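You operate a simulated robot arm through the tools that you are given. There is no shell and no other tool. Be economical: measure what you need, move in short steps, check, and stop when the job is done.

You are at the controls of a simulated robot arm. One attempt, no reset.

TASK
Press the yellow dough ball into a thin chapati.
Fine: ball in the middle of the lower plate; leave lever and plate up so that it shows.

Only the result counts: the job must be done as asked and must still hold three seconds after the hand-in. Knocking over, shifting, dropping, spilling or breaking anything else fails it.

THE ROBOT
A 7-joint arm with a two-finger parallel gripper, fixed in place. Base frame: the origin is at the foot of the arm, x ahead of it, y to its left, z up; the work surface is at about z = 0. Readings come in cm, rad, newtons and seconds.
With the tool pointing down near the work surface it reaches from about 24 to 62 cm from the base axis. Its first joint turns from -1.152 to 1.152 rad. Payload 2.6 kg.
The TCP is the grasp point between the finger pads, 3 cm short of the fingertips. In the tool frame z runs along the fingers and y along their closing line. The gripper opens to 9.4 cm. The fingers are 2.8 cm wide and 1 cm thick; the gripper's body (5 by 9.6 cm) begins 5.5 cm behind the TCP.
Orientation is that of the tool frame in the base frame, as [roll, pitch, yaw] about the fixed x, y, z axes, in that order (R = Rz(yaw) Ry(pitch) Rx(roll)). With the fingers straight down and closing along the base's y, the tool's x points along the base's -x, its y along +y and its z along -z.

THE INTERFACE
- The arm moves only by the tool play_rows. Its argument "steps" is a list of rows, each a list of 2 entries, a list of its own where there are three numbers: the shift along the tool's x, y, z in units of 40 mm (1.0 is 40 mm), then the turn, a rotation vector about the tool's x, y, z in units of 4 degrees (1.0 is 4 degrees). In form: [[[x, y, z], [wx, wy, wz]], ...]. A call has 1 to 8 rows; each row shifts and turns the commanded pose from where the row before left it, along the tool's axes as they then stand. "jaw" is the closure, from 0 (fully open) to 1 (shut), set as the call begins (left out, the last holds). A call with a number of a shift or a turn outside -1 to 1 is refused whole. Each row takes 0.2 s and may step no farther than 5 cm and 0.15 rad from the row before; otherwise, or with a gripper value out of range, the whole call is refused. A pose out of reach is approached as far as the arm can. The call stops where the force on the tool passes 90 N (or 10 N more than at its start, if that is more) or the arm is blocked; 0.2 s more then pass. Each finger travels about 7.2 cm/s and halts on what it meets, pressing with about 36 N; the grip force reading is that of the motor and also rises with nothing between the fingers. The clock runs only during rows and for 0.2 s after the last one: add rows that do not move to give the fingers time. The reply holds the time, the measured pose of the TCP, the force on the tool along the base axes, the opening and the grip force, in the units named above and with some noise, and new pictures: "show" is both (left out), scene, wrist or none.
- Cameras (640 x 400 px; columns grow to the right, rows downward): "scene" is fixed at [3.97, 43.91, 54.75]; the picture's right is [-0.70, -0.71, 0.00], its down [-0.44, 0.43, -0.79] and it looks along [0.57, -0.55, -0.61] (base axes); focal length 228 px, centre (320, 200). "wrist" rides on the gripper at [-3.7, 0, -5.8] in the tool frame; the picture's right is [0.00, -1.00, 0.00], its down [0.97, 0.00, -0.24] and it looks along [0.24, 0.00, 0.97] (tool axes); focal length 218 px, centre (320, 200).
- probe_pixels(camera, pixels): for up to 12 pixels [column, row] of the newest picture of that camera ("zoom" is the newest enlarged one), the place [x, y, z] in the base frame of the surface seen there, good to about 0.3 cm, but the place of the scene camera against the robot may be out by one fixed shift of up to 1.8 cm in any direction. The clock stands still meanwhile.
- close_up(camera, box): a new picture of the part [left, top, right, bottom] of that camera's present view, enlarged. The clock stands still meanwhile.
- sign_off(): hands the job in; it is judged then, once.

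Go step by step. Measure first, check grasps and placings, and put right what went wrong. The budget is 80 turns and 120 pictures, counting those below and the enlarged ones. Unless the task says otherwise, let go and move clear before handing in, and close with one line.

The tools are called after ">>>" as name(argument=value, ...) on one line, values as JSON. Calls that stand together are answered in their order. play_rows: Moves the arm, as the interface text tells. Its arguments: {"type":"object","properties":{"steps":{"type":"array","items":{"type":"array"}},"jaw":{"type":"number"},"show":{"type":"string","enum":["both","scene","wrist","none"]}},"required":["steps"]} The other tools are called the same way: probe_pixels (camera, pixels) gives the place of the surface under pixels of a picture; close_up (camera, box) takes an enlarged picture of a part of a camera's view; sign_off () hands the job in.

At the start:

```text
time_s: 0.0
ee_pos: [26.85, 12.29, 42.75]
ee_rot: [3.139, -0.001, -3.14]
ft_force: [0.2, 0.2, -0.4]
gripper_width: 9.41
gripper_force: 0.1
```

scene: 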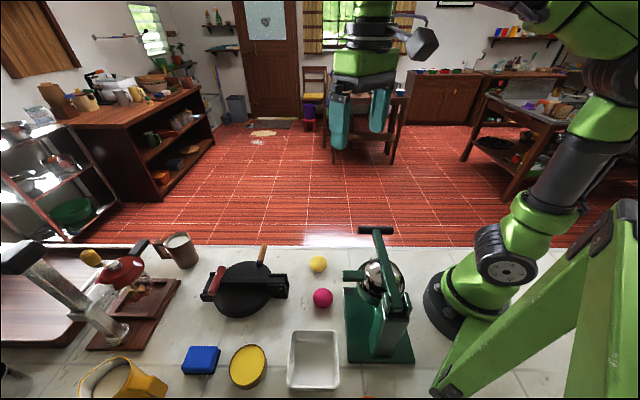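
wrist: 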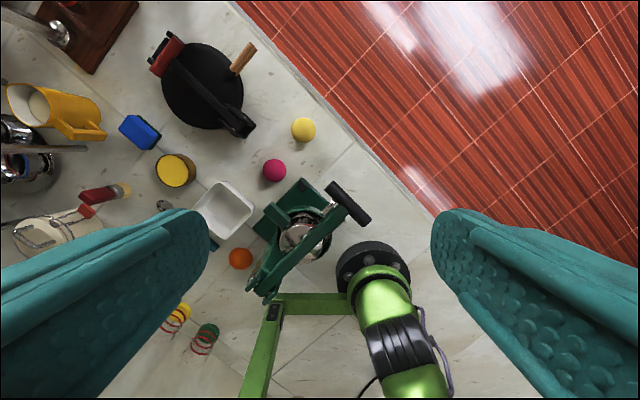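

The black press seems to be at scene (245,288), with the yellow ball at (317,264); a green juicer stands nearby. I'll zoom in and measure.

>>> close_up(camera="scene", box=[190, 225, 350, 325])

>>> close_up(camera="wrist", box=[120, 10, 360, 160])

>>> probe_pixels(camera="wrist", pixels=[[303, 129], [274, 170], [303, 145], [165, 55], [245, 55], [200, 85], [240, 125], [180, 100], [225, 65], [205, 90], [235, 70], [155, 70]])

>>> probe_pixels(camera="scene", pixels=[[317, 263], [322, 297], [263, 248], [260, 268], [225, 275], [245, 290], [280, 288], [217, 280], [206, 297], [240, 310], [245, 270], [316, 273]])

```text
4.00 times, centred on (270, 275) of scene
```

zoom: 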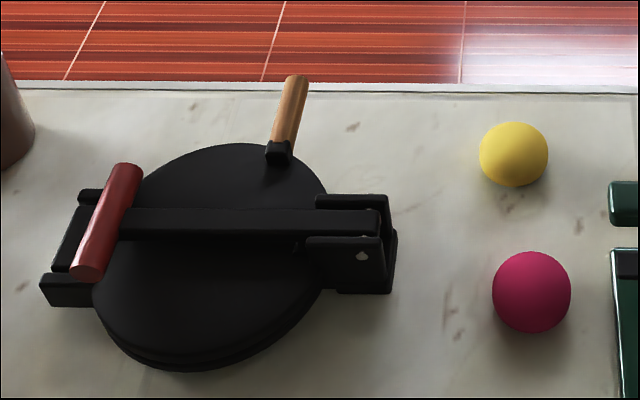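

```text
2.67 times, centred on (240, 85) of wrist
```

zoom: 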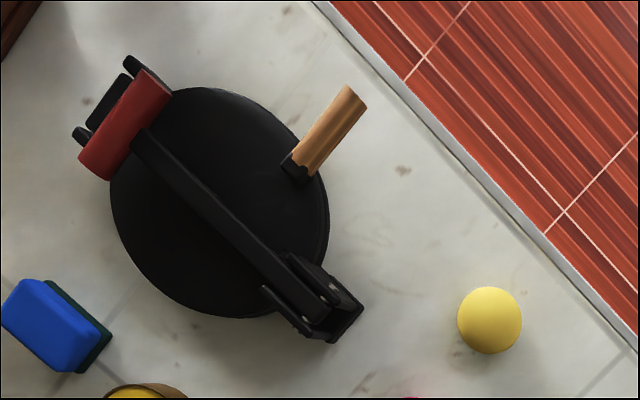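

```text
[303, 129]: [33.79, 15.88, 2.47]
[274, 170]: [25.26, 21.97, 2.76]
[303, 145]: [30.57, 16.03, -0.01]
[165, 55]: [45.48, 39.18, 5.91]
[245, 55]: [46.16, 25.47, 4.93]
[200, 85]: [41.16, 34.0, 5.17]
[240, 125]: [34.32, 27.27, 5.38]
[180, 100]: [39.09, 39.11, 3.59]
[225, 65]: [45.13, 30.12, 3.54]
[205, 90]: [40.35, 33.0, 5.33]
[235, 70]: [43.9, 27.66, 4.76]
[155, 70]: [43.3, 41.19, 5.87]
```

```text
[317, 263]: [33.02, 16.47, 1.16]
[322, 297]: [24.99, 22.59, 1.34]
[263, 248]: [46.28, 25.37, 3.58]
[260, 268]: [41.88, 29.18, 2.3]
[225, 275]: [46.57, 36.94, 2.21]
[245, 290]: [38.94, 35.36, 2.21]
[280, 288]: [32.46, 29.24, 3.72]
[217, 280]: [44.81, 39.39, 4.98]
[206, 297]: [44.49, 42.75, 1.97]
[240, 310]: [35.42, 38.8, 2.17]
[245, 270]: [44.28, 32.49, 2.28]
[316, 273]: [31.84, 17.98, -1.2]
```

The press is centred near (41,33.7). The lever pivots in the clevis at (34,27), its red grip is at (44.5,40), and the plate handle is the wood at (46,25.5). I'll move above it for a closer look.

>>> play_rows(steps=[[[-0.3, 0.5, 0.4], [0, 0, 0]], [[-0.3, 0.5, 0.4], [0, 0, 0]], [[-0.3, 0.5, 0.4], [0, 0, 0]], [[-0.3, 0.5, 0.4], [0, 0, 0]], [[-0.3, 0.5, 0.4], [0, 0, 0]], [[-0.3, 0.5, 0.4], [0, 0, 0]], [[-0.3, 0.5, 0.4], [0, 0, 0]], [[0, 0.5, 0.4], [0, 0, 0]]])

```text
time_s: 1.8
ee_pos: [35.18, 28.29, 30.06]
ee_rot: [3.138, 0.001, 3.139]
ft_force: [0.3, -0.4, -0.2]
gripper_width: 9.4
gripper_force: 0.0
```

scene: 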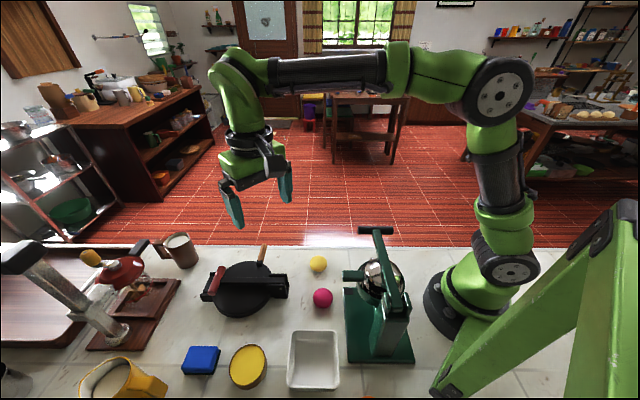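
wrist: 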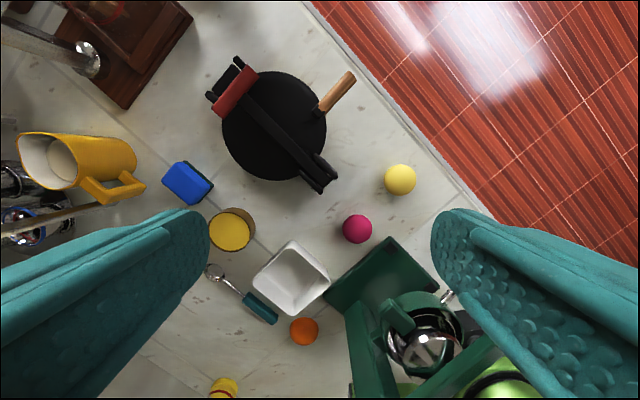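

I'm closer now, with the press at wrist (275,120). I'll zoom in and probe its parts.

>>> close_up(camera="wrist", box=[195, 50, 365, 200])

>>> close_up(camera="wrist", box=[0, 0, 220, 140])

>>> probe_pixels(camera="wrist", pixels=[[217, 111], [235, 90], [251, 71], [270, 122], [320, 170], [352, 74], [338, 90], [326, 106], [238, 61], [210, 97], [320, 130], [245, 160]])

>>> probe_pixels(camera="wrist", pixels=[[400, 178], [400, 190], [357, 228], [85, 60], [20, 35], [150, 60], [288, 72], [225, 140], [285, 180], [300, 160], [318, 192], [332, 180]])

```text
2.67 times, centred on (280, 125) of wrist
```

zoom: 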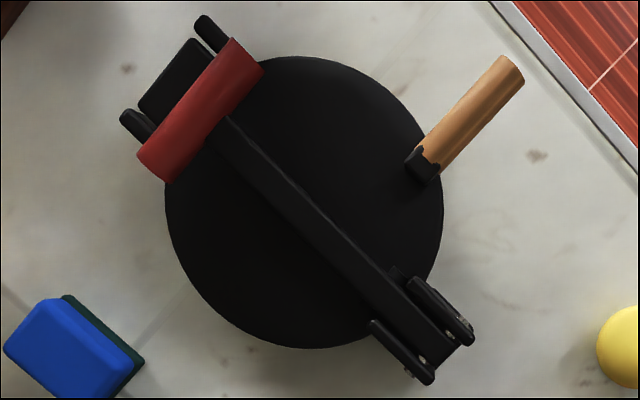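

```text
2.86 times, centred on (110, 70) of wrist
```

zoom: 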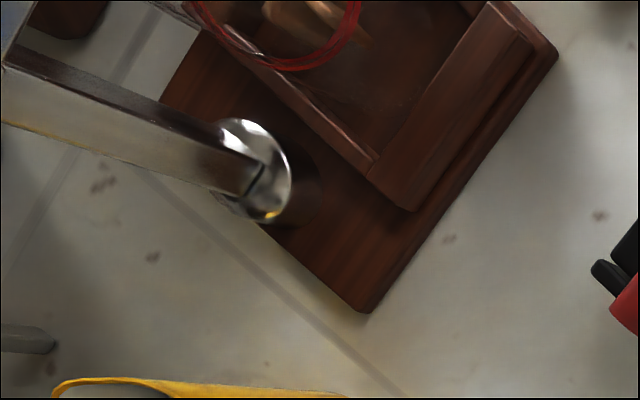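

```text
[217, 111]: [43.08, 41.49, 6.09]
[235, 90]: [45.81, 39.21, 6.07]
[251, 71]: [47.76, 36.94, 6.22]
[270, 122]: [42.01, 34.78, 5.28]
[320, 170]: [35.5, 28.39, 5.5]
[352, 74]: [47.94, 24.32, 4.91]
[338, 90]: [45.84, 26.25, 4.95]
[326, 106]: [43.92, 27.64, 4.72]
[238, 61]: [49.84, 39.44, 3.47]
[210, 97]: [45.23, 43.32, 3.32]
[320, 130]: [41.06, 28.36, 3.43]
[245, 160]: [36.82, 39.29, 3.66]
```

```text
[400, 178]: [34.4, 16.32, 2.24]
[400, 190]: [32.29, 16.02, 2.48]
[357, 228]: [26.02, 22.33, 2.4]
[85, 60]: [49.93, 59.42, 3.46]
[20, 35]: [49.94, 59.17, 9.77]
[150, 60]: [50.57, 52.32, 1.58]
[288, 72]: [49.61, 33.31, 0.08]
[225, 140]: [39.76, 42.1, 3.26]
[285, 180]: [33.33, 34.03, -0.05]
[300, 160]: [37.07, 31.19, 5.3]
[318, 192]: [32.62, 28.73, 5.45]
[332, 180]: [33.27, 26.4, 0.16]
```

The lever grip runs from (43.1,41.5) to (47.8,36.9) at z≈5–6. The lever points along 45° and the faucet is far enough away. I'll yaw 45° so the fingers close along the grip's length, then clasp its ends.

>>> play_rows(steps=[[[0, 0, 0.25], [0, 0, -1]], [[0, 0, 0.25], [0, 0, -1]], [[0, 0, 0.25], [0, 0, -1]], [[0, 0, 0.25], [0, 0, -1]], [[0, 0, 0.25], [0, 0, -1]], [[0, 0, 0.25], [0, 0, -1]], [[0, 0, 0.25], [0, 0, -1]], [[0, 0, 0.25], [0, 0, -1]]], show="none")

>>> play_rows(steps=[[[0, 0, 0], [0, 0, -1]], [[0, 0, 0], [0, 0, -1]], [[0, 0, 0], [0, 0, -1]], [[0, 0, 0], [0, 0, -0.25]], [[-0.6, 0, 0], [0, 0, 0]], [[-0.7, 0, 0], [0, 0, 0]], [[-0.7, 0.1, 0], [0, 0, 0]], [[-0.5, 0, 0], [0, 0, 0]]])

```text
time_s: 3.6
ee_pos: [35.25, 28.4, 22.17]
ee_rot: [3.138, 0.002, -2.581]
ft_force: [0.0, 0.3, 0.5]
gripper_width: 9.37
gripper_force: 0.2
```

```text
time_s: 5.4
ee_pos: [42.12, 35.63, 22.07]
ee_rot: [3.14, 0.003, -2.356]
ft_force: [0.0, 0.5, -0.8]
gripper_width: 9.4
gripper_force: 0.0
```

scene: 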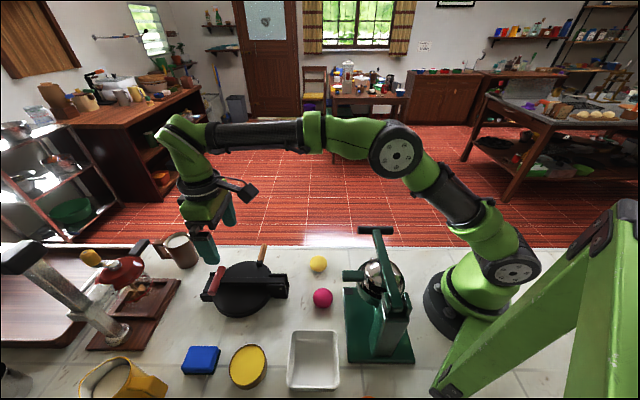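
wrist: 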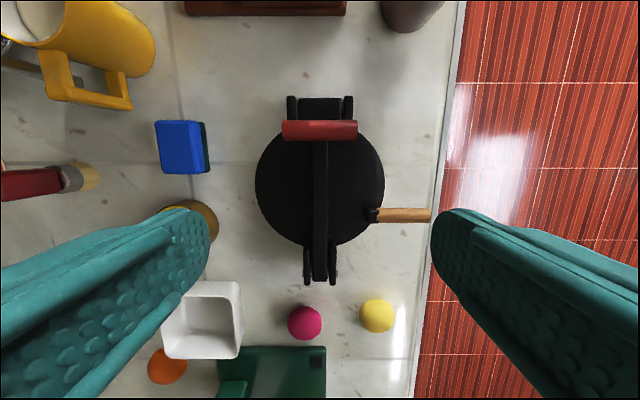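

The view is now aligned with the press, and the red grip spans wrist columns 283–357 at row 130. I'll probe the parts precisely.

>>> probe_pixels(camera="wrist", pixels=[[286, 131], [320, 131], [354, 131], [320, 180], [320, 260], [307, 280], [320, 105], [292, 105], [348, 105], [260, 185], [381, 185], [320, 276]])

>>> close_up(camera="wrist", box=[240, 80, 440, 300])

>>> probe_pixels(camera="wrist", pixels=[[380, 215], [400, 215], [425, 215], [377, 315], [400, 209], [400, 221], [305, 322], [320, 121], [320, 139]])

```text
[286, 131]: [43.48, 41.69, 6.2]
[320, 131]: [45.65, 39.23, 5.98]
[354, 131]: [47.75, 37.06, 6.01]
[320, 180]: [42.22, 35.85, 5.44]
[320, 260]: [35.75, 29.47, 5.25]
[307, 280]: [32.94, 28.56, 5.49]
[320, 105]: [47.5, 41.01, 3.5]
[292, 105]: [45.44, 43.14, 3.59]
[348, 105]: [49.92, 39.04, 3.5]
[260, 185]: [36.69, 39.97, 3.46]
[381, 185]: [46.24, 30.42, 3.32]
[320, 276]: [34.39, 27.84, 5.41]
```

```text
1.82 times, centred on (340, 190) of wrist
```

zoom: 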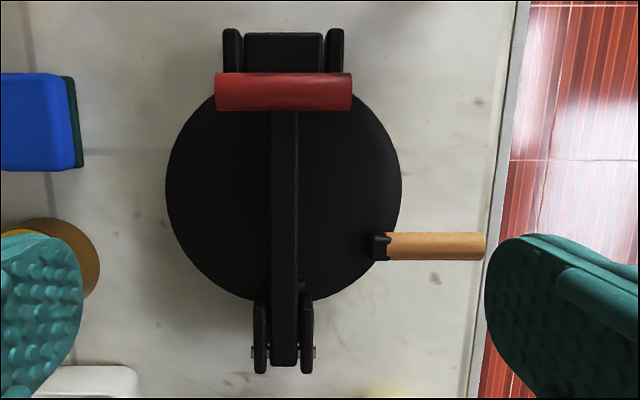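

```text
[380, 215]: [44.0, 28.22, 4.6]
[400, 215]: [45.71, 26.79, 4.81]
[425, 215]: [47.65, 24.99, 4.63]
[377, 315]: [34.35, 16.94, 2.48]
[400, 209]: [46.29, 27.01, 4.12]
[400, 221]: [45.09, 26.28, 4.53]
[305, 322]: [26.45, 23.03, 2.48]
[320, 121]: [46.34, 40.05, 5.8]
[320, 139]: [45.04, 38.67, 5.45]
```

The grip centre is at (45.65,39.2), top at z≈6.1, and the plate top is at 3.5. I'll move above the grip and descend so the tips straddle its ends.

>>> play_rows(steps=[[[-0.6, 0, 0.6], [0, 0, 0]], [[-0.65, 0, 0.6], [0, 0, 0]], [[0, 0, 0.8], [0, 0, 0]], [[0, 0, 0.8], [0, 0, 0]], [[0, 0, 0.5], [0, 0, 0]], [[0, 0, 0.4], [0, 0, 0]]])

```text
time_s: 6.8
ee_pos: [45.64, 39.2, 7.12]
ee_rot: [3.138, 0.003, -2.354]
ft_force: [-0.4, 0.4, 0.1]
gripper_width: 9.37
gripper_force: 0.1
```

scene: 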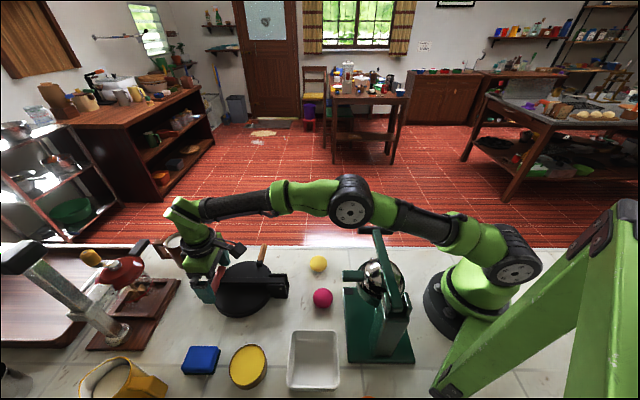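
wrist: 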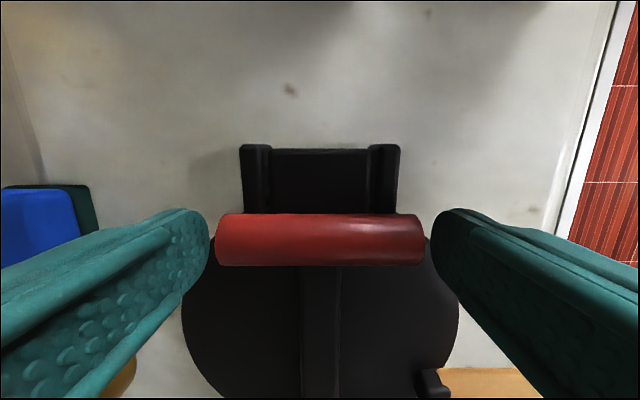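

The fingers straddle the grip. I'll go 2 mm lower and clasp.

>>> play_rows(steps=[[[0, 0, 0.06], [0, 0, 0]], [[0, 0, 0], [0, 0, 0]], [[0, 0, 0], [0, 0, 0]]], jaw=0.4, show="wrist")

```text
time_s: 7.6
ee_pos: [45.64, 39.28, 7.04]
ee_rot: [3.139, 0.001, -2.358]
ft_force: [-4.2, -3.3, 15.8]
gripper_width: 9.07
gripper_force: 44.6
```

wrist: 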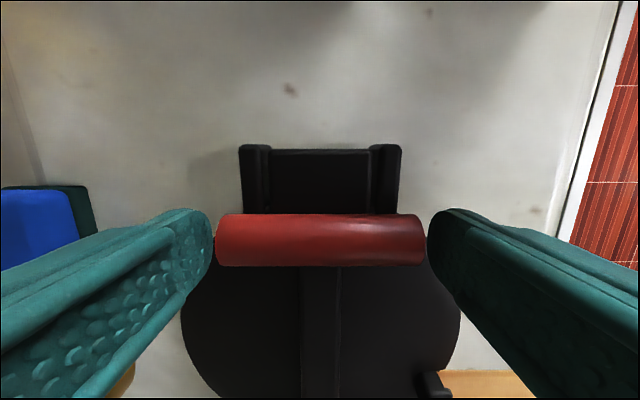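

The grip is clasped at 9.1 cm wide with 45 N. I'll lift it along an arc about the clevis pin, starting with 24° as a test.

>>> play_rows(steps=[[[0.072, 0, -0.549], [0, -1, 0]], [[0.11, 0, -0.545], [0, -1, 0]], [[0.148, 0, -0.538], [0, -1, 0]]])

```text
time_s: 8.4
ee_pos: [44.39, 37.96, 13.27]
ee_rot: [3.139, 0.207, -2.356]
ft_force: [-1.2, 0.4, -9.5]
gripper_width: 9.11
gripper_force: 45.1
```

scene: 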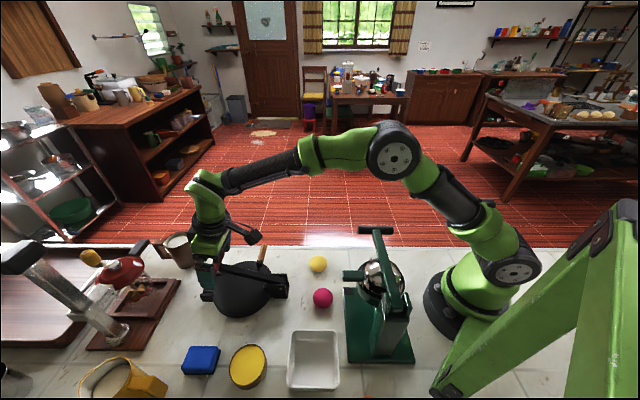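
wrist: 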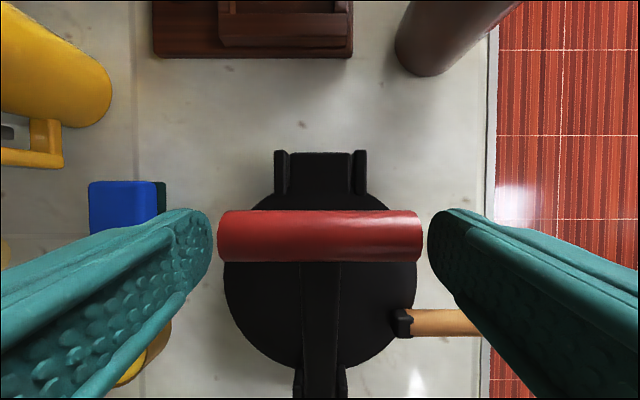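

The lever is rising with the grip, and the force is small (−9.5 N). I'll continue the arc.

>>> play_rows(steps=[[[0.185, 0, -0.529], [0, -1, 0]], [[0.222, 0, -0.517], [0, -1, 0]], [[0.257, 0, -0.503], [0, -1, 0]], [[0.292, 0, -0.485], [0, -1, 0]], [[0.325, 0, -0.466], [0, -1, 0]]])

```text
time_s: 9.6
ee_pos: [38.65, 32.22, 20.97]
ee_rot: [3.141, 0.564, -2.358]
ft_force: [4.7, 5.9, -0.4]
gripper_width: 9.15
gripper_force: 44.9
```

scene: 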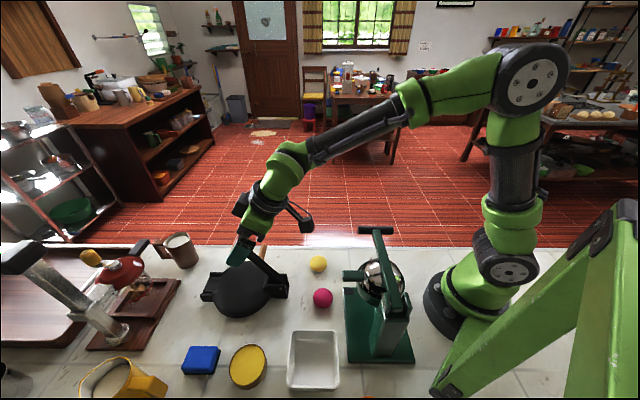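
wrist: 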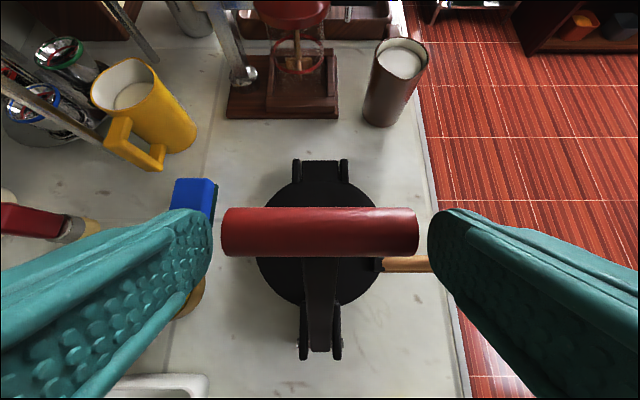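

The lever is at about 64° and still tracking. I'll continue past vertical.

>>> play_rows(steps=[[[0.357, 0, -0.445], [0, -1, 0]], [[0.387, 0, -0.421], [0, -1, 0]], [[0.416, 0, -0.396], [0, -1, 0]], [[0.443, 0, -0.367], [0, -1, 0]], [[0.467, 0, -0.338], [0, -1, 0]]])

```text
time_s: 10.8
ee_pos: [31.05, 24.71, 21.58]
ee_rot: [-3.14, 0.879, -2.349]
ft_force: [3.2, -4.9, 4.5]
gripper_width: 9.11
gripper_force: 44.4
out of reach, approached as far as the arm can: row 5
```

scene: 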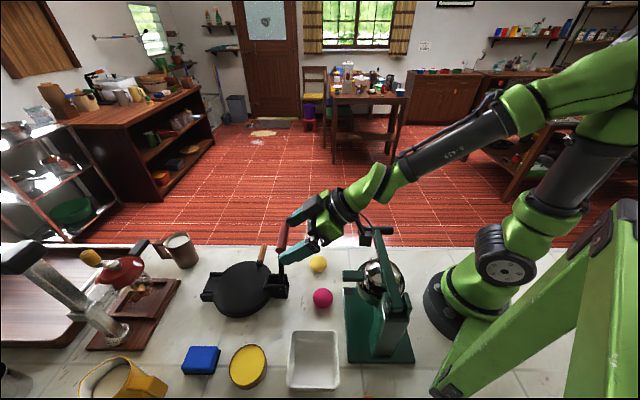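
wrist: 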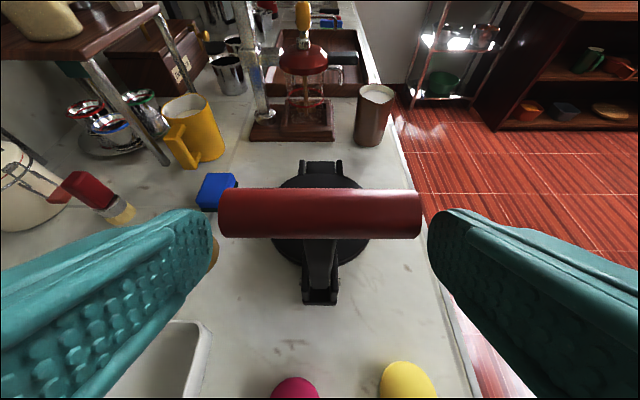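

The lever is now about 10° past vertical. Before releasing, I'll nudge it a bit further while still clasped to feel for its stop.

>>> play_rows(steps=[[[0.16, 0, -0.12], [0, 1, 0]], [[0.16, 0, -0.12], [0, 1, 0]]], show="scene")

>>> close_up(camera="scene", box=[190, 180, 350, 330])

```text
time_s: 11.4
ee_pos: [30.33, 24.2, 21.57]
ee_rot: [3.137, 0.808, -2.361]
ft_force: [17.7, -6.9, 4.7]
gripper_width: 9.1
gripper_force: 45.0
out of reach, approached as far as the arm can: row 2
```

scene: 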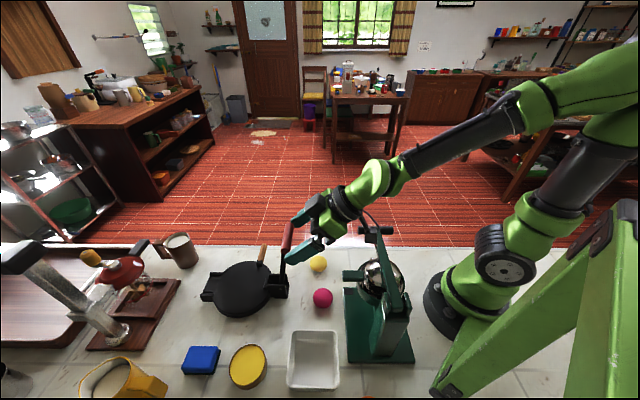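

```text
2.67 times, centred on (270, 255) of scene
```

zoom: 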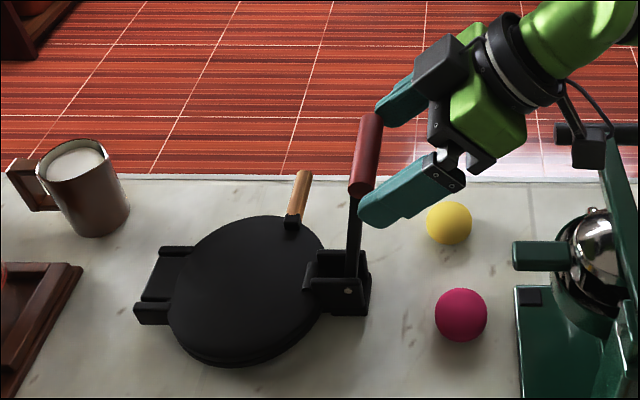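

The lever is about 15° past vertical and the reading looks like a stop or the arm's reach limit. I'll release and see whether it stays.

>>> play_rows(steps=[[[0, 0, 0], [0, 0, 0]], [[0, 0, 0], [0, 0, 0]]], jaw=0)

```text
time_s: 12.0
ee_pos: [30.3, 24.03, 21.41]
ee_rot: [3.133, 0.805, -2.361]
ft_force: [11.1, -15.4, 1.8]
gripper_width: 9.39
gripper_force: 0.1
```

scene: 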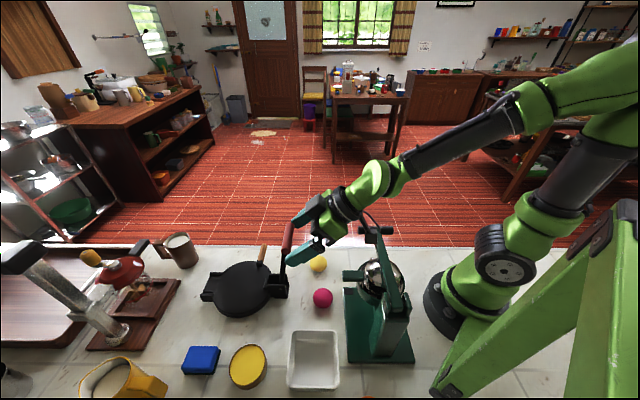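
wrist: 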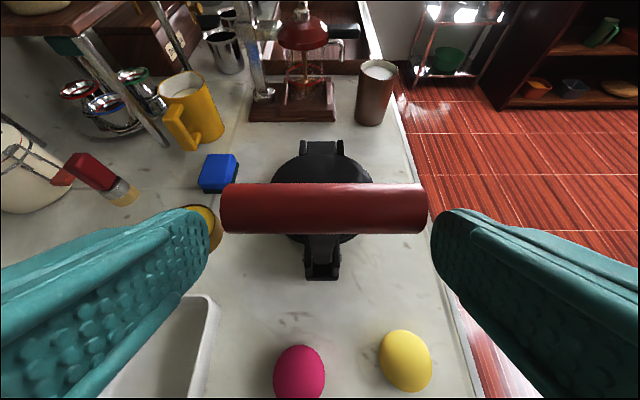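

The lever stays, but a sideways force of about 19 N remains, so something on the wrist may be touching the juicer handle near (380,230). I'll zoom in before moving.

>>> close_up(camera="scene", box=[270, 150, 430, 270])

>>> probe_pixels(camera="scene", pixels=[[365, 229], [385, 229], [376, 229], [388, 238], [380, 250], [300, 240], [345, 205]])

```text
3.33 times, centred on (350, 210) of scene
```

zoom: 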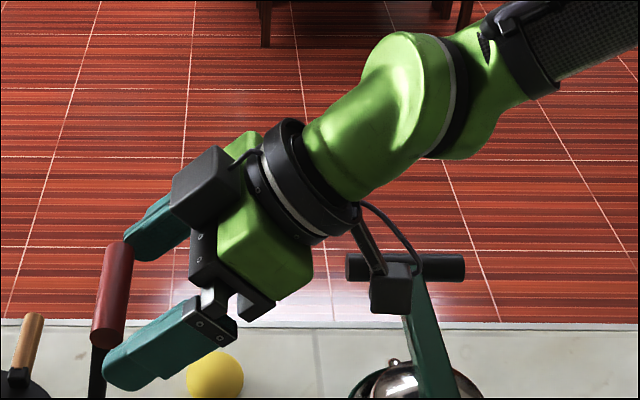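

```text
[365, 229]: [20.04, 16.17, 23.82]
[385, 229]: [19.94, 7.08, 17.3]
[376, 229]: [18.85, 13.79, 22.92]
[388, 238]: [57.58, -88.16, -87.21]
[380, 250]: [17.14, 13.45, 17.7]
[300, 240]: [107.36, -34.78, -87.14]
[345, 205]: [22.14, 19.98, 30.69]
```

The black box belongs to the wrist and is clear of the juicer handle. The +v force suggests the right finger is rubbing the grip end, so I'll shift 1.5 mm toward +v and then rise straight up.

>>> play_rows(steps=[[[0, -0.04, 0], [0, 0, 0]], [[0, 0, 0], [0, 0, 0]]], show="none")

```text
time_s: 12.6
ee_pos: [30.3, 24.1, 21.44]
ee_rot: [3.138, 0.771, -2.357]
ft_force: [8.1, -8.1, 2.7]
gripper_width: 9.39
gripper_force: 0.2
```

The force fell from 19 to 11 N, so contact with the right finger is confirmed. I'll shift a little more, then rise.

>>> play_rows(steps=[[[0, -0.04, 0], [0, 0, 0]], [[-0.18, 0, -0.17], [0, 0, 0]], [[-0.18, 0, -0.17], [0, 0, 0]]], show="none")

```text
time_s: 13.4
ee_pos: [30.49, 24.0, 23.47]
ee_rot: [3.136, 0.768, -2.356]
ft_force: [-0.6, 0.2, 0.9]
gripper_width: 9.39
gripper_force: 0.0
```

The force is now zero. I'll keep rising clear and then look.

>>> play_rows(steps=[[[-0.36, 0, -0.35], [0, 0, 0]], [[-0.36, 0, -0.35], [0, 0, 0]], [[-0.36, 0, -0.35], [0, 0, 0]], [[-0.36, 0, -0.35], [0, 0, 0]]])

>>> close_up(camera="scene", box=[190, 180, 350, 330])

```text
time_s: 14.4
ee_pos: [30.61, 24.17, 31.53]
ee_rot: [3.138, 0.768, -2.359]
ft_force: [-0.5, -1.0, -0.3]
gripper_width: 9.41
gripper_force: 0.1
```

scene: 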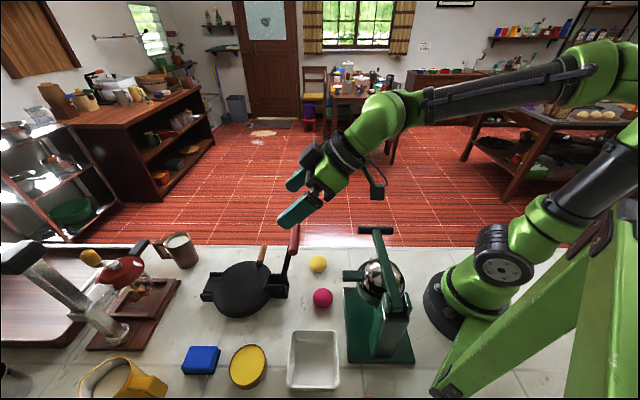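
wrist: 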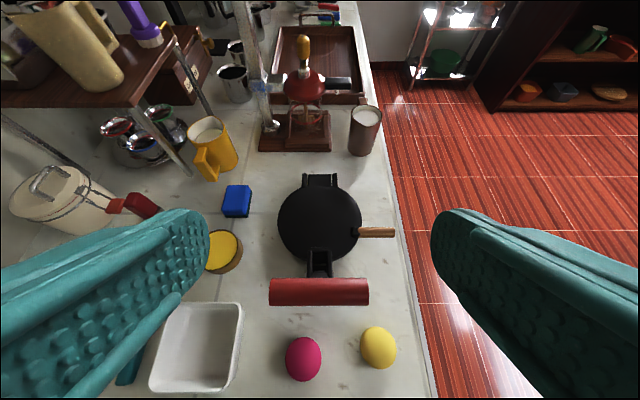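

```text
2.67 times, centred on (270, 255) of scene
```

zoom: 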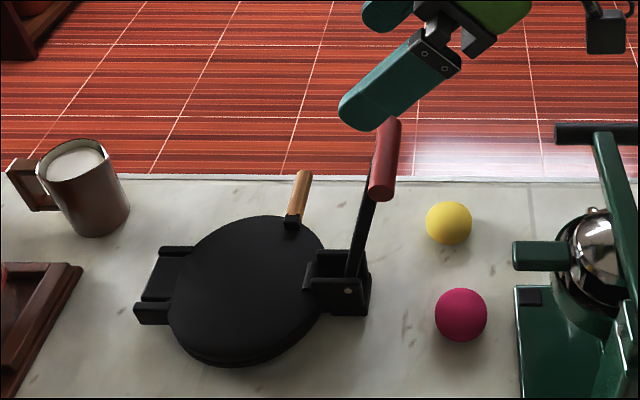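

The lever now rests by itself, leaning back about 20°. Next I need to grasp the wooden plate handle (s≈51, t≈15) with the fingers closing along the lever direction, so I'll untilt and re-yaw up high.

>>> play_rows(steps=[[[0, -0.3, 0], [0, 1, 0]], [[0, -0.3, 0], [0, 1, 0]], [[0, -0.3, 0], [0, 1, 0]], [[0, -0.3, 0], [0, 1, 0]], [[0, -0.3, 0], [0, 1, 0]], [[0, -0.3, 0], [0, 1, 0]], [[0, -0.3, 0], [0, 1, 0]], [[0, -0.3, 0], [0, 1, 0]]], show="none")

>>> play_rows(steps=[[[0, -0.2, 0], [0, 1, 0]], [[0, 0, 0], [0, 1, 0]], [[0, 0, 0], [0, 1, 0]], [[-0.7, 0, 0.1], [0, 0, 1]], [[0, 0, 0], [0, 0, 1]], [[0, 0, 0], [0, 0, 1]], [[0, 0, 0], [0, 0, 1]], [[0, 0, 0], [0, 0, 1]]], show="none")

>>> play_rows(steps=[[[0, 0, 0], [0, 0, 1]], [[0, 0, 0], [0, 0, 1]], [[0, 0, 0], [0, 0, 1]], [[0, 0, 0], [0, 0, 1]], [[0, 0, 0], [0, 0, 1]], [[0, 0, 0], [0, 0, 1]], [[0, 0, 0], [0, 0, 1]], [[0, 0, 0], [0, 0, 1]]], show="none")

>>> play_rows(steps=[[[0, 0, 0], [0, 0, 1]], [[0, 0, 0], [0, 0, 1]], [[0, 0, 0], [0, 0, 1]], [[0, 0, 0], [0, 0, 1]], [[0, 0, 0], [0, 0, 1]], [[0, 0, 0], [0, 0, 1]], [[0, 0, 0], [0, 0, 1]], [[0, 0, 0], [0, 0, 1]]])

```text
time_s: 16.2
ee_pos: [37.36, 17.27, 31.44]
ee_rot: [3.14, 0.208, -2.357]
ft_force: [-0.6, -0.3, 0.3]
gripper_width: 9.41
gripper_force: 0.0
```

```text
time_s: 18.0
ee_pos: [40.04, 18.83, 30.98]
ee_rot: [3.139, 0.0, -2.708]
ft_force: [0.2, 0.6, -0.2]
gripper_width: 9.39
gripper_force: 0.1
```

```text
time_s: 19.8
ee_pos: [40.03, 18.75, 31.02]
ee_rot: [3.138, -0.002, 3.016]
ft_force: [-0.2, 0.0, -0.7]
gripper_width: 9.41
gripper_force: 0.0
```

```text
time_s: 21.6
ee_pos: [39.93, 18.83, 31.15]
ee_rot: [3.14, -0.003, 2.459]
ft_force: [0.3, 0.3, -0.6]
gripper_width: 9.4
gripper_force: 0.1
```

scene: 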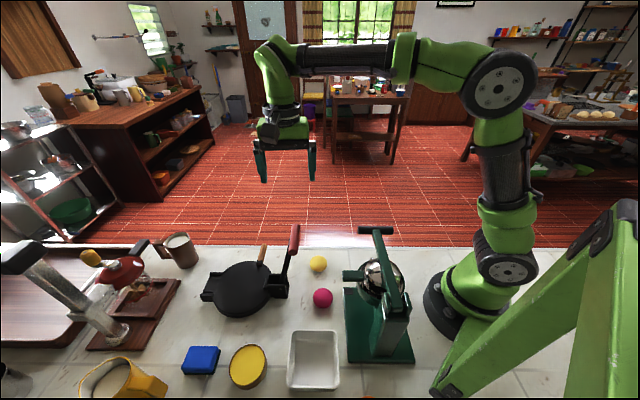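
wrist: 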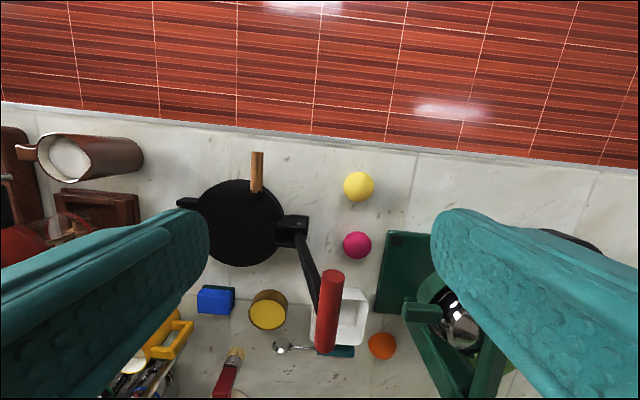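

I need 6° more yaw, then a shift of 9.6 cm toward the handle and part of the descent.

>>> play_rows(steps=[[[0, 0, 0], [0, 0, 1]], [[0, 0, 0], [0, 0, 0.5]], [[0, 0.8, 0], [0, 0, 0]], [[0, 0.8, 0], [0, 0, 0]], [[0, 0.8, 0], [0, 0, 0]], [[0, 0, 0.8], [0, 0, 0]], [[0, 0, 0.8], [0, 0, 0]], [[0, 0, 0.8], [0, 0, 0]]])

```text
time_s: 23.4
ee_pos: [46.81, 25.55, 21.31]
ee_rot: [3.14, 0.0, 2.356]
ft_force: [-0.3, -0.6, 0.2]
gripper_width: 9.39
gripper_force: 0.1
```

scene: 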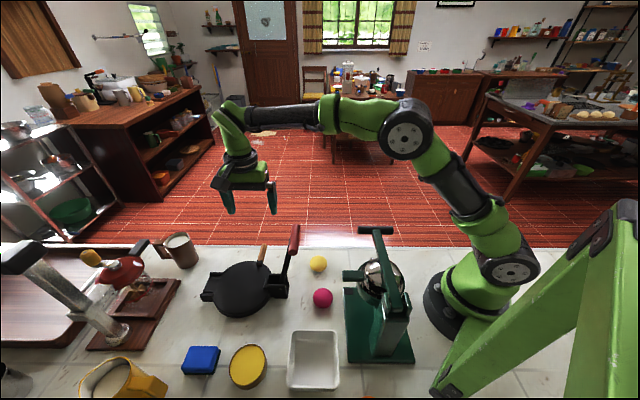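
wrist: 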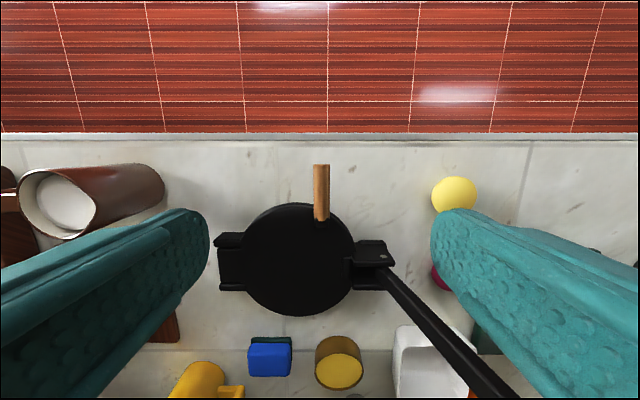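

The handle is centred at column 321. I'll probe the handle, the hinge side and the mug for clearance.

>>> probe_pixels(camera="wrist", pixels=[[321, 168], [321, 185], [321, 210], [150, 180], [120, 175], [60, 205], [230, 264], [222, 240], [385, 255], [300, 310], [300, 260], [454, 194]])

>>> close_up(camera="wrist", box=[200, 140, 440, 330])

```text
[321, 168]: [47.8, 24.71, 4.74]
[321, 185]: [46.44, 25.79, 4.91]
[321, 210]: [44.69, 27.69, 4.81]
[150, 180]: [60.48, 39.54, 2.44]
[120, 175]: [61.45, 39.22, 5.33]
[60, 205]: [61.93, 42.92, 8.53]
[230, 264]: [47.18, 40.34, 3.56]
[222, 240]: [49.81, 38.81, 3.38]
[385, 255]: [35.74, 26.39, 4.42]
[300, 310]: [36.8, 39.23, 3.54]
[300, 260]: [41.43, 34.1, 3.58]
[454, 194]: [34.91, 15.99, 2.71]
```

```text
2.11 times, centred on (320, 235) of wrist
```

zoom: 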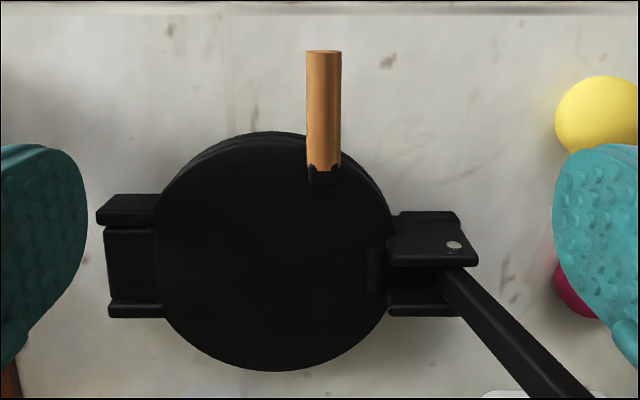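

Clearance is fine: the mug is at s≈70 and the left finger at about 57. I'll descend onto the handle.

>>> play_rows(steps=[[[0, 0, 0.8], [0, 0, 0]], [[0, 0, 0.8], [0, 0, 0]], [[0, 0, 0.8], [0, 0, 0]], [[0, 0, 0.8], [0, 0, 0]], [[0, 0, 0.6], [0, 0, 0]], [[0, 0, 0.28], [0, 0, 0]]])

```text
time_s: 24.8
ee_pos: [46.8, 25.64, 4.99]
ee_rot: [-3.141, -0.001, 2.357]
ft_force: [0.0, -0.1, 0.8]
gripper_width: 9.39
gripper_force: 0.1
```

scene: 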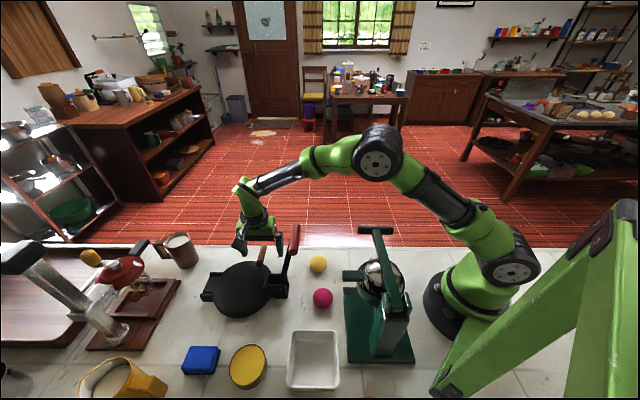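
wrist: 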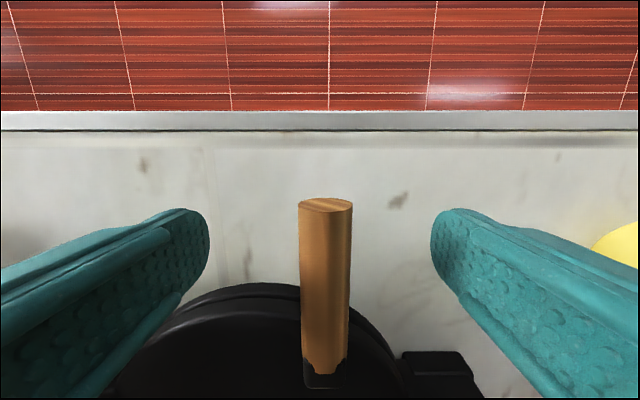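

The handle lies between the fingers. I'll close on it.

>>> play_rows(steps=[[[0, 0, 0], [0, 0, 0]], [[0, 0, 0], [0, 0, 0]], [[0, 0, 0], [0, 0, 0]], [[0, 0, 0], [0, 0, 0]]], jaw=1, show="wrist")

```text
time_s: 25.8
ee_pos: [46.71, 25.38, 5.12]
ee_rot: [-3.137, -0.003, 2.354]
ft_force: [-17.4, -13.6, 7.8]
gripper_width: 1.77
gripper_force: 44.9
```

wrist: 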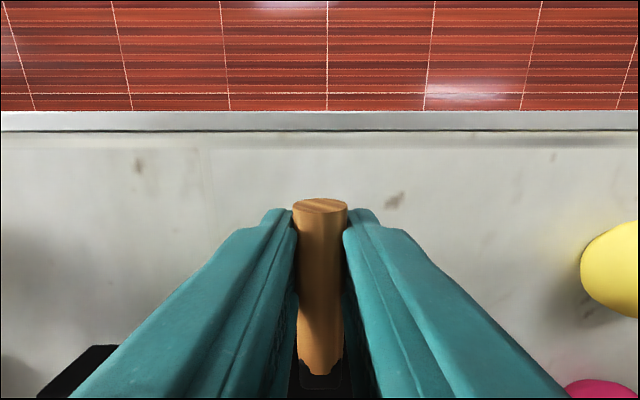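

The handle is held (1.77 cm, 45 N). I'll lift it on an arc about the estimated hinge (s≈62.8, z≈2.8), starting with three rows as a test.

>>> play_rows(steps=[[[0, 0.013, -0.408], [-0.5, 0, 0]], [[0, 0.135, -0.388], [-0.5, 0, 0]], [[0, 0.2, -0.357], [-0.5, 0, 0]]])

>>> close_up(camera="scene", box=[180, 200, 340, 330])

```text
time_s: 26.6
ee_pos: [47.58, 26.3, 9.88]
ee_rot: [3.04, -0.003, 2.354]
ft_force: [-25.0, -22.6, 11.4]
gripper_width: 1.76
gripper_force: 45.0
```

scene: 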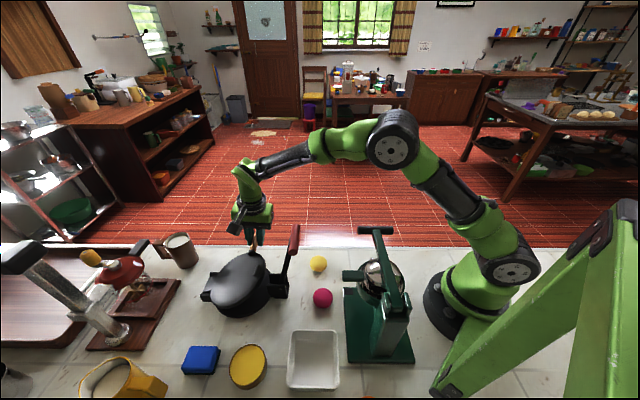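
wrist: 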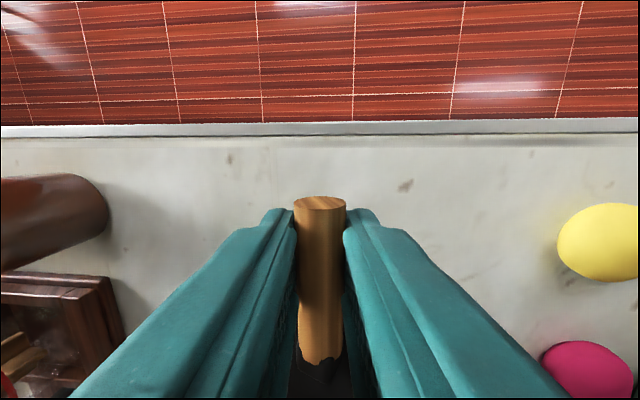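

```text
3.08 times, centred on (260, 265) of scene
```

zoom: 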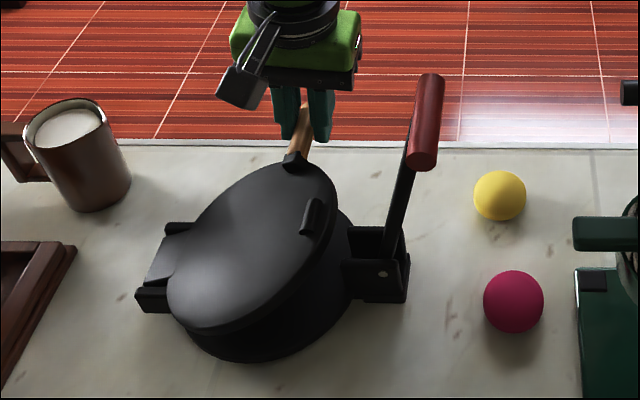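

The plate is opening; the force (−34 N along u) says my arc is about 2–3 mm too far out. I'll correct that and continue.

>>> play_rows(steps=[[[0, 0.17, -0.325], [-0.5, 0, 0]], [[0, 0.29, -0.27], [-0.5, 0, 0]], [[0, 0.345, -0.205], [-0.5, 0, 0]]], show="none")

```text
time_s: 27.4
ee_pos: [49.62, 28.43, 13.64]
ee_rot: [2.928, -0.002, 2.355]
ft_force: [-2.8, -6.8, 1.4]
gripper_width: 1.76
gripper_force: 44.7
```

The force is near zero now. I'll continue.

>>> play_rows(steps=[[[0, 0.37, -0.145], [-0.5, 0, 0]], [[0, 0.395, -0.075], [-0.5, 0, 0]], [[0, 0.405, 0], [-0.5, 0, 0]]])

```text
time_s: 28.2
ee_pos: [52.79, 31.56, 15.46]
ee_rot: [2.826, -0.003, 2.357]
ft_force: [-2.4, -3.8, 0.6]
gripper_width: 1.75
gripper_force: 44.5
```

scene: 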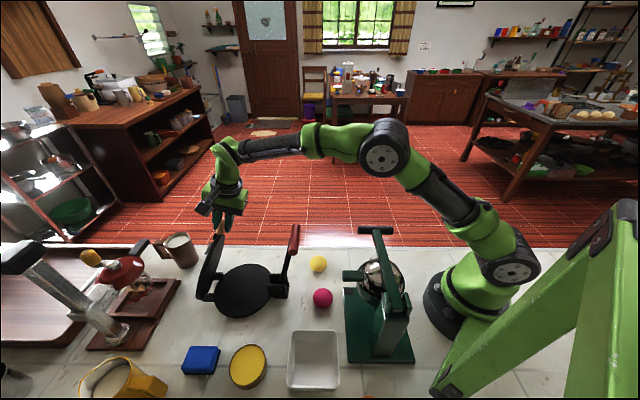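
wrist: 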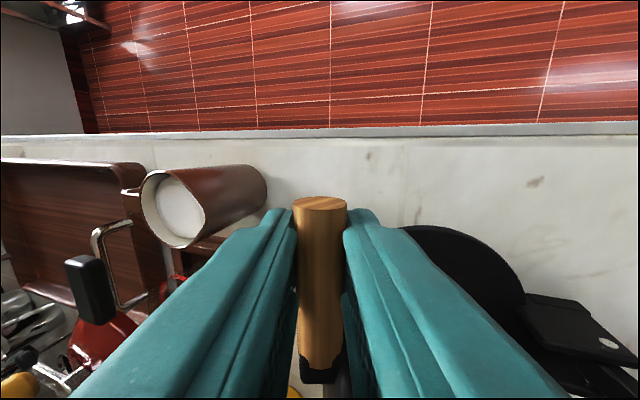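

The plate is at about 72° and smooth. I'll continue past vertical.

>>> play_rows(steps=[[[0, 0.398, 0.075], [-0.5, 0, 0]], [[0, 0.379, 0.144], [-0.5, 0, 0]], [[0, 0.349, 0.209], [-0.5, 0, 0]]])

>>> close_up(camera="scene", box=[150, 180, 310, 330])

```text
time_s: 29.0
ee_pos: [56.11, 35.02, 15.21]
ee_rot: [2.721, -0.003, 2.357]
ft_force: [-3.2, 0.1, -1.0]
gripper_width: 1.74
gripper_force: 45.3
```

scene: 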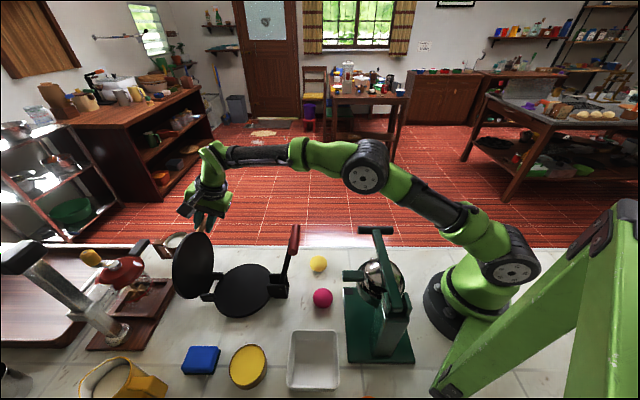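
wrist: 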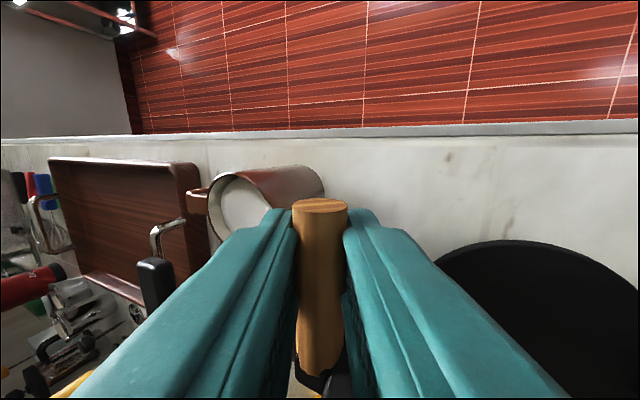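

```text
2.67 times, centred on (230, 255) of scene
```

zoom: 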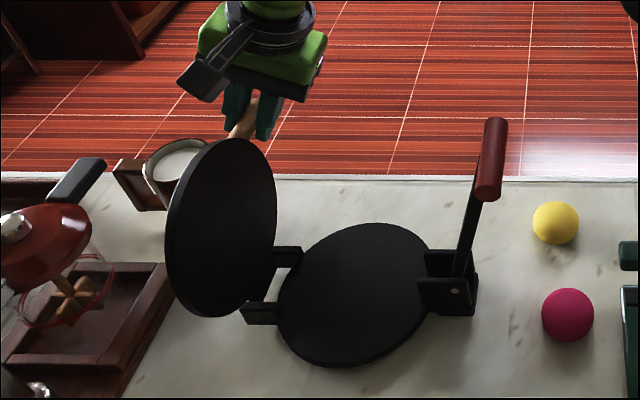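

The plate is about 10° past vertical. I'll move it one more small step to feel for its stop.

>>> play_rows(steps=[[[0, 0.307, 0.268], [-0.5, 0, 0]], [[0, 0, 0], [0, 0, 0]]], show="none")

```text
time_s: 29.6
ee_pos: [57.16, 36.11, 14.98]
ee_rot: [2.685, -0.002, 2.357]
ft_force: [-1.8, 1.5, -0.5]
gripper_width: 1.78
gripper_force: 45.1
```

There's still no stop. I'll take one more step.

>>> play_rows(steps=[[[0, 0.26, 0.32], [0, 0, 0]], [[0, 0, 0], [0, 0, 0]]])

>>> close_up(camera="scene", box=[150, 180, 310, 330])

```text
time_s: 30.0
ee_pos: [57.51, 36.42, 14.73]
ee_rot: [2.707, -0.011, 2.354]
ft_force: [-20.1, -13.8, 8.9]
gripper_width: 1.81
gripper_force: 45.4
stopped in row 1: the force on the tool passed its limit (the readings are from after the stop); the commanded pose is now the measured one
```

scene: 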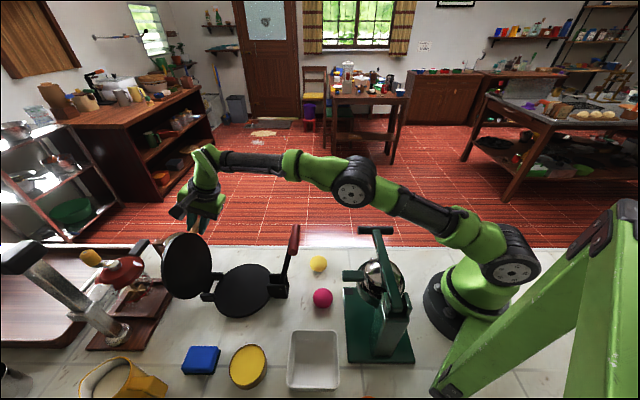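
wrist: 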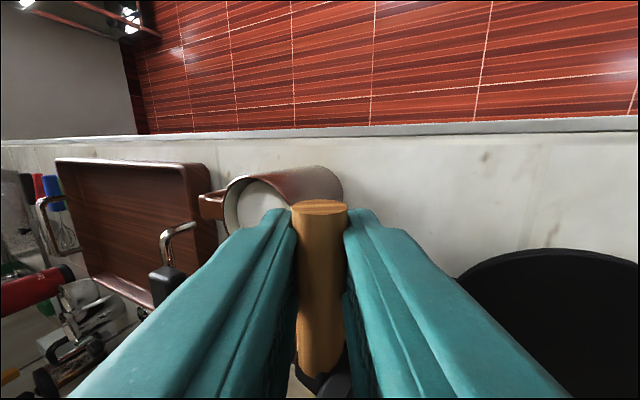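

```text
2.67 times, centred on (230, 255) of scene
```

zoom: 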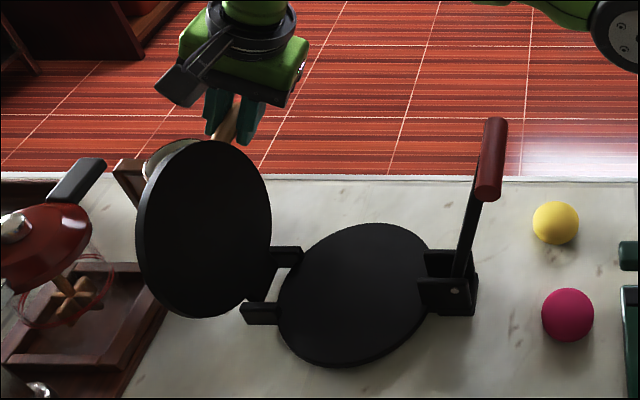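

The stop is found at about 105°. I'll release with a modest opening and back straight out along the tool axis.

>>> play_rows(steps=[[[0, 0, 0], [0, 0, 0]], [[0, 0, 0], [0, 0, 0]]], jaw=0.6, show="none")

>>> play_rows(steps=[[[0, 0, -0.5], [0, 0, 0]], [[0, 0, -0.8], [0, 0, 0]], [[0, 0, -0.8], [0, 0, 0]], [[0, 0, -0.8], [0, 0, 0]]])

```text
time_s: 30.6
ee_pos: [57.69, 36.43, 14.68]
ee_rot: [2.706, -0.012, 2.351]
ft_force: [-0.3, 0.4, -0.7]
gripper_width: 3.75
gripper_force: 0.0
```

```text
time_s: 31.6
ee_pos: [54.2, 32.87, 25.01]
ee_rot: [2.705, -0.01, 2.351]
ft_force: [-0.2, 0.1, -0.2]
gripper_width: 3.76
gripper_force: 0.0
```

scene: 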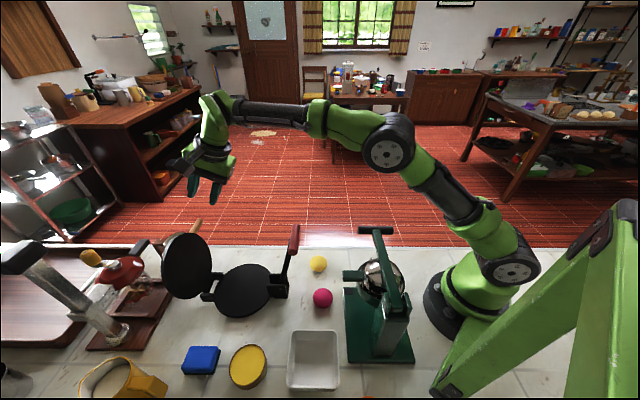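
wrist: 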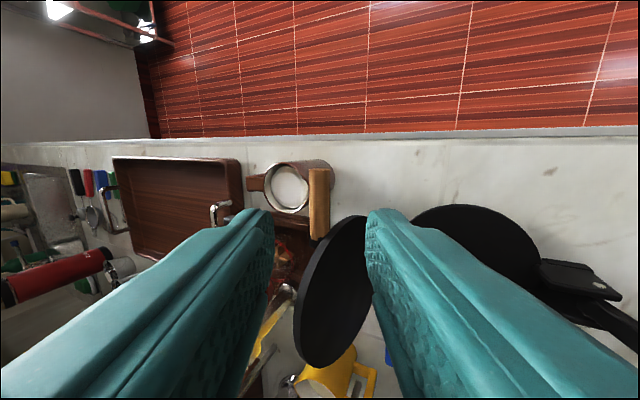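

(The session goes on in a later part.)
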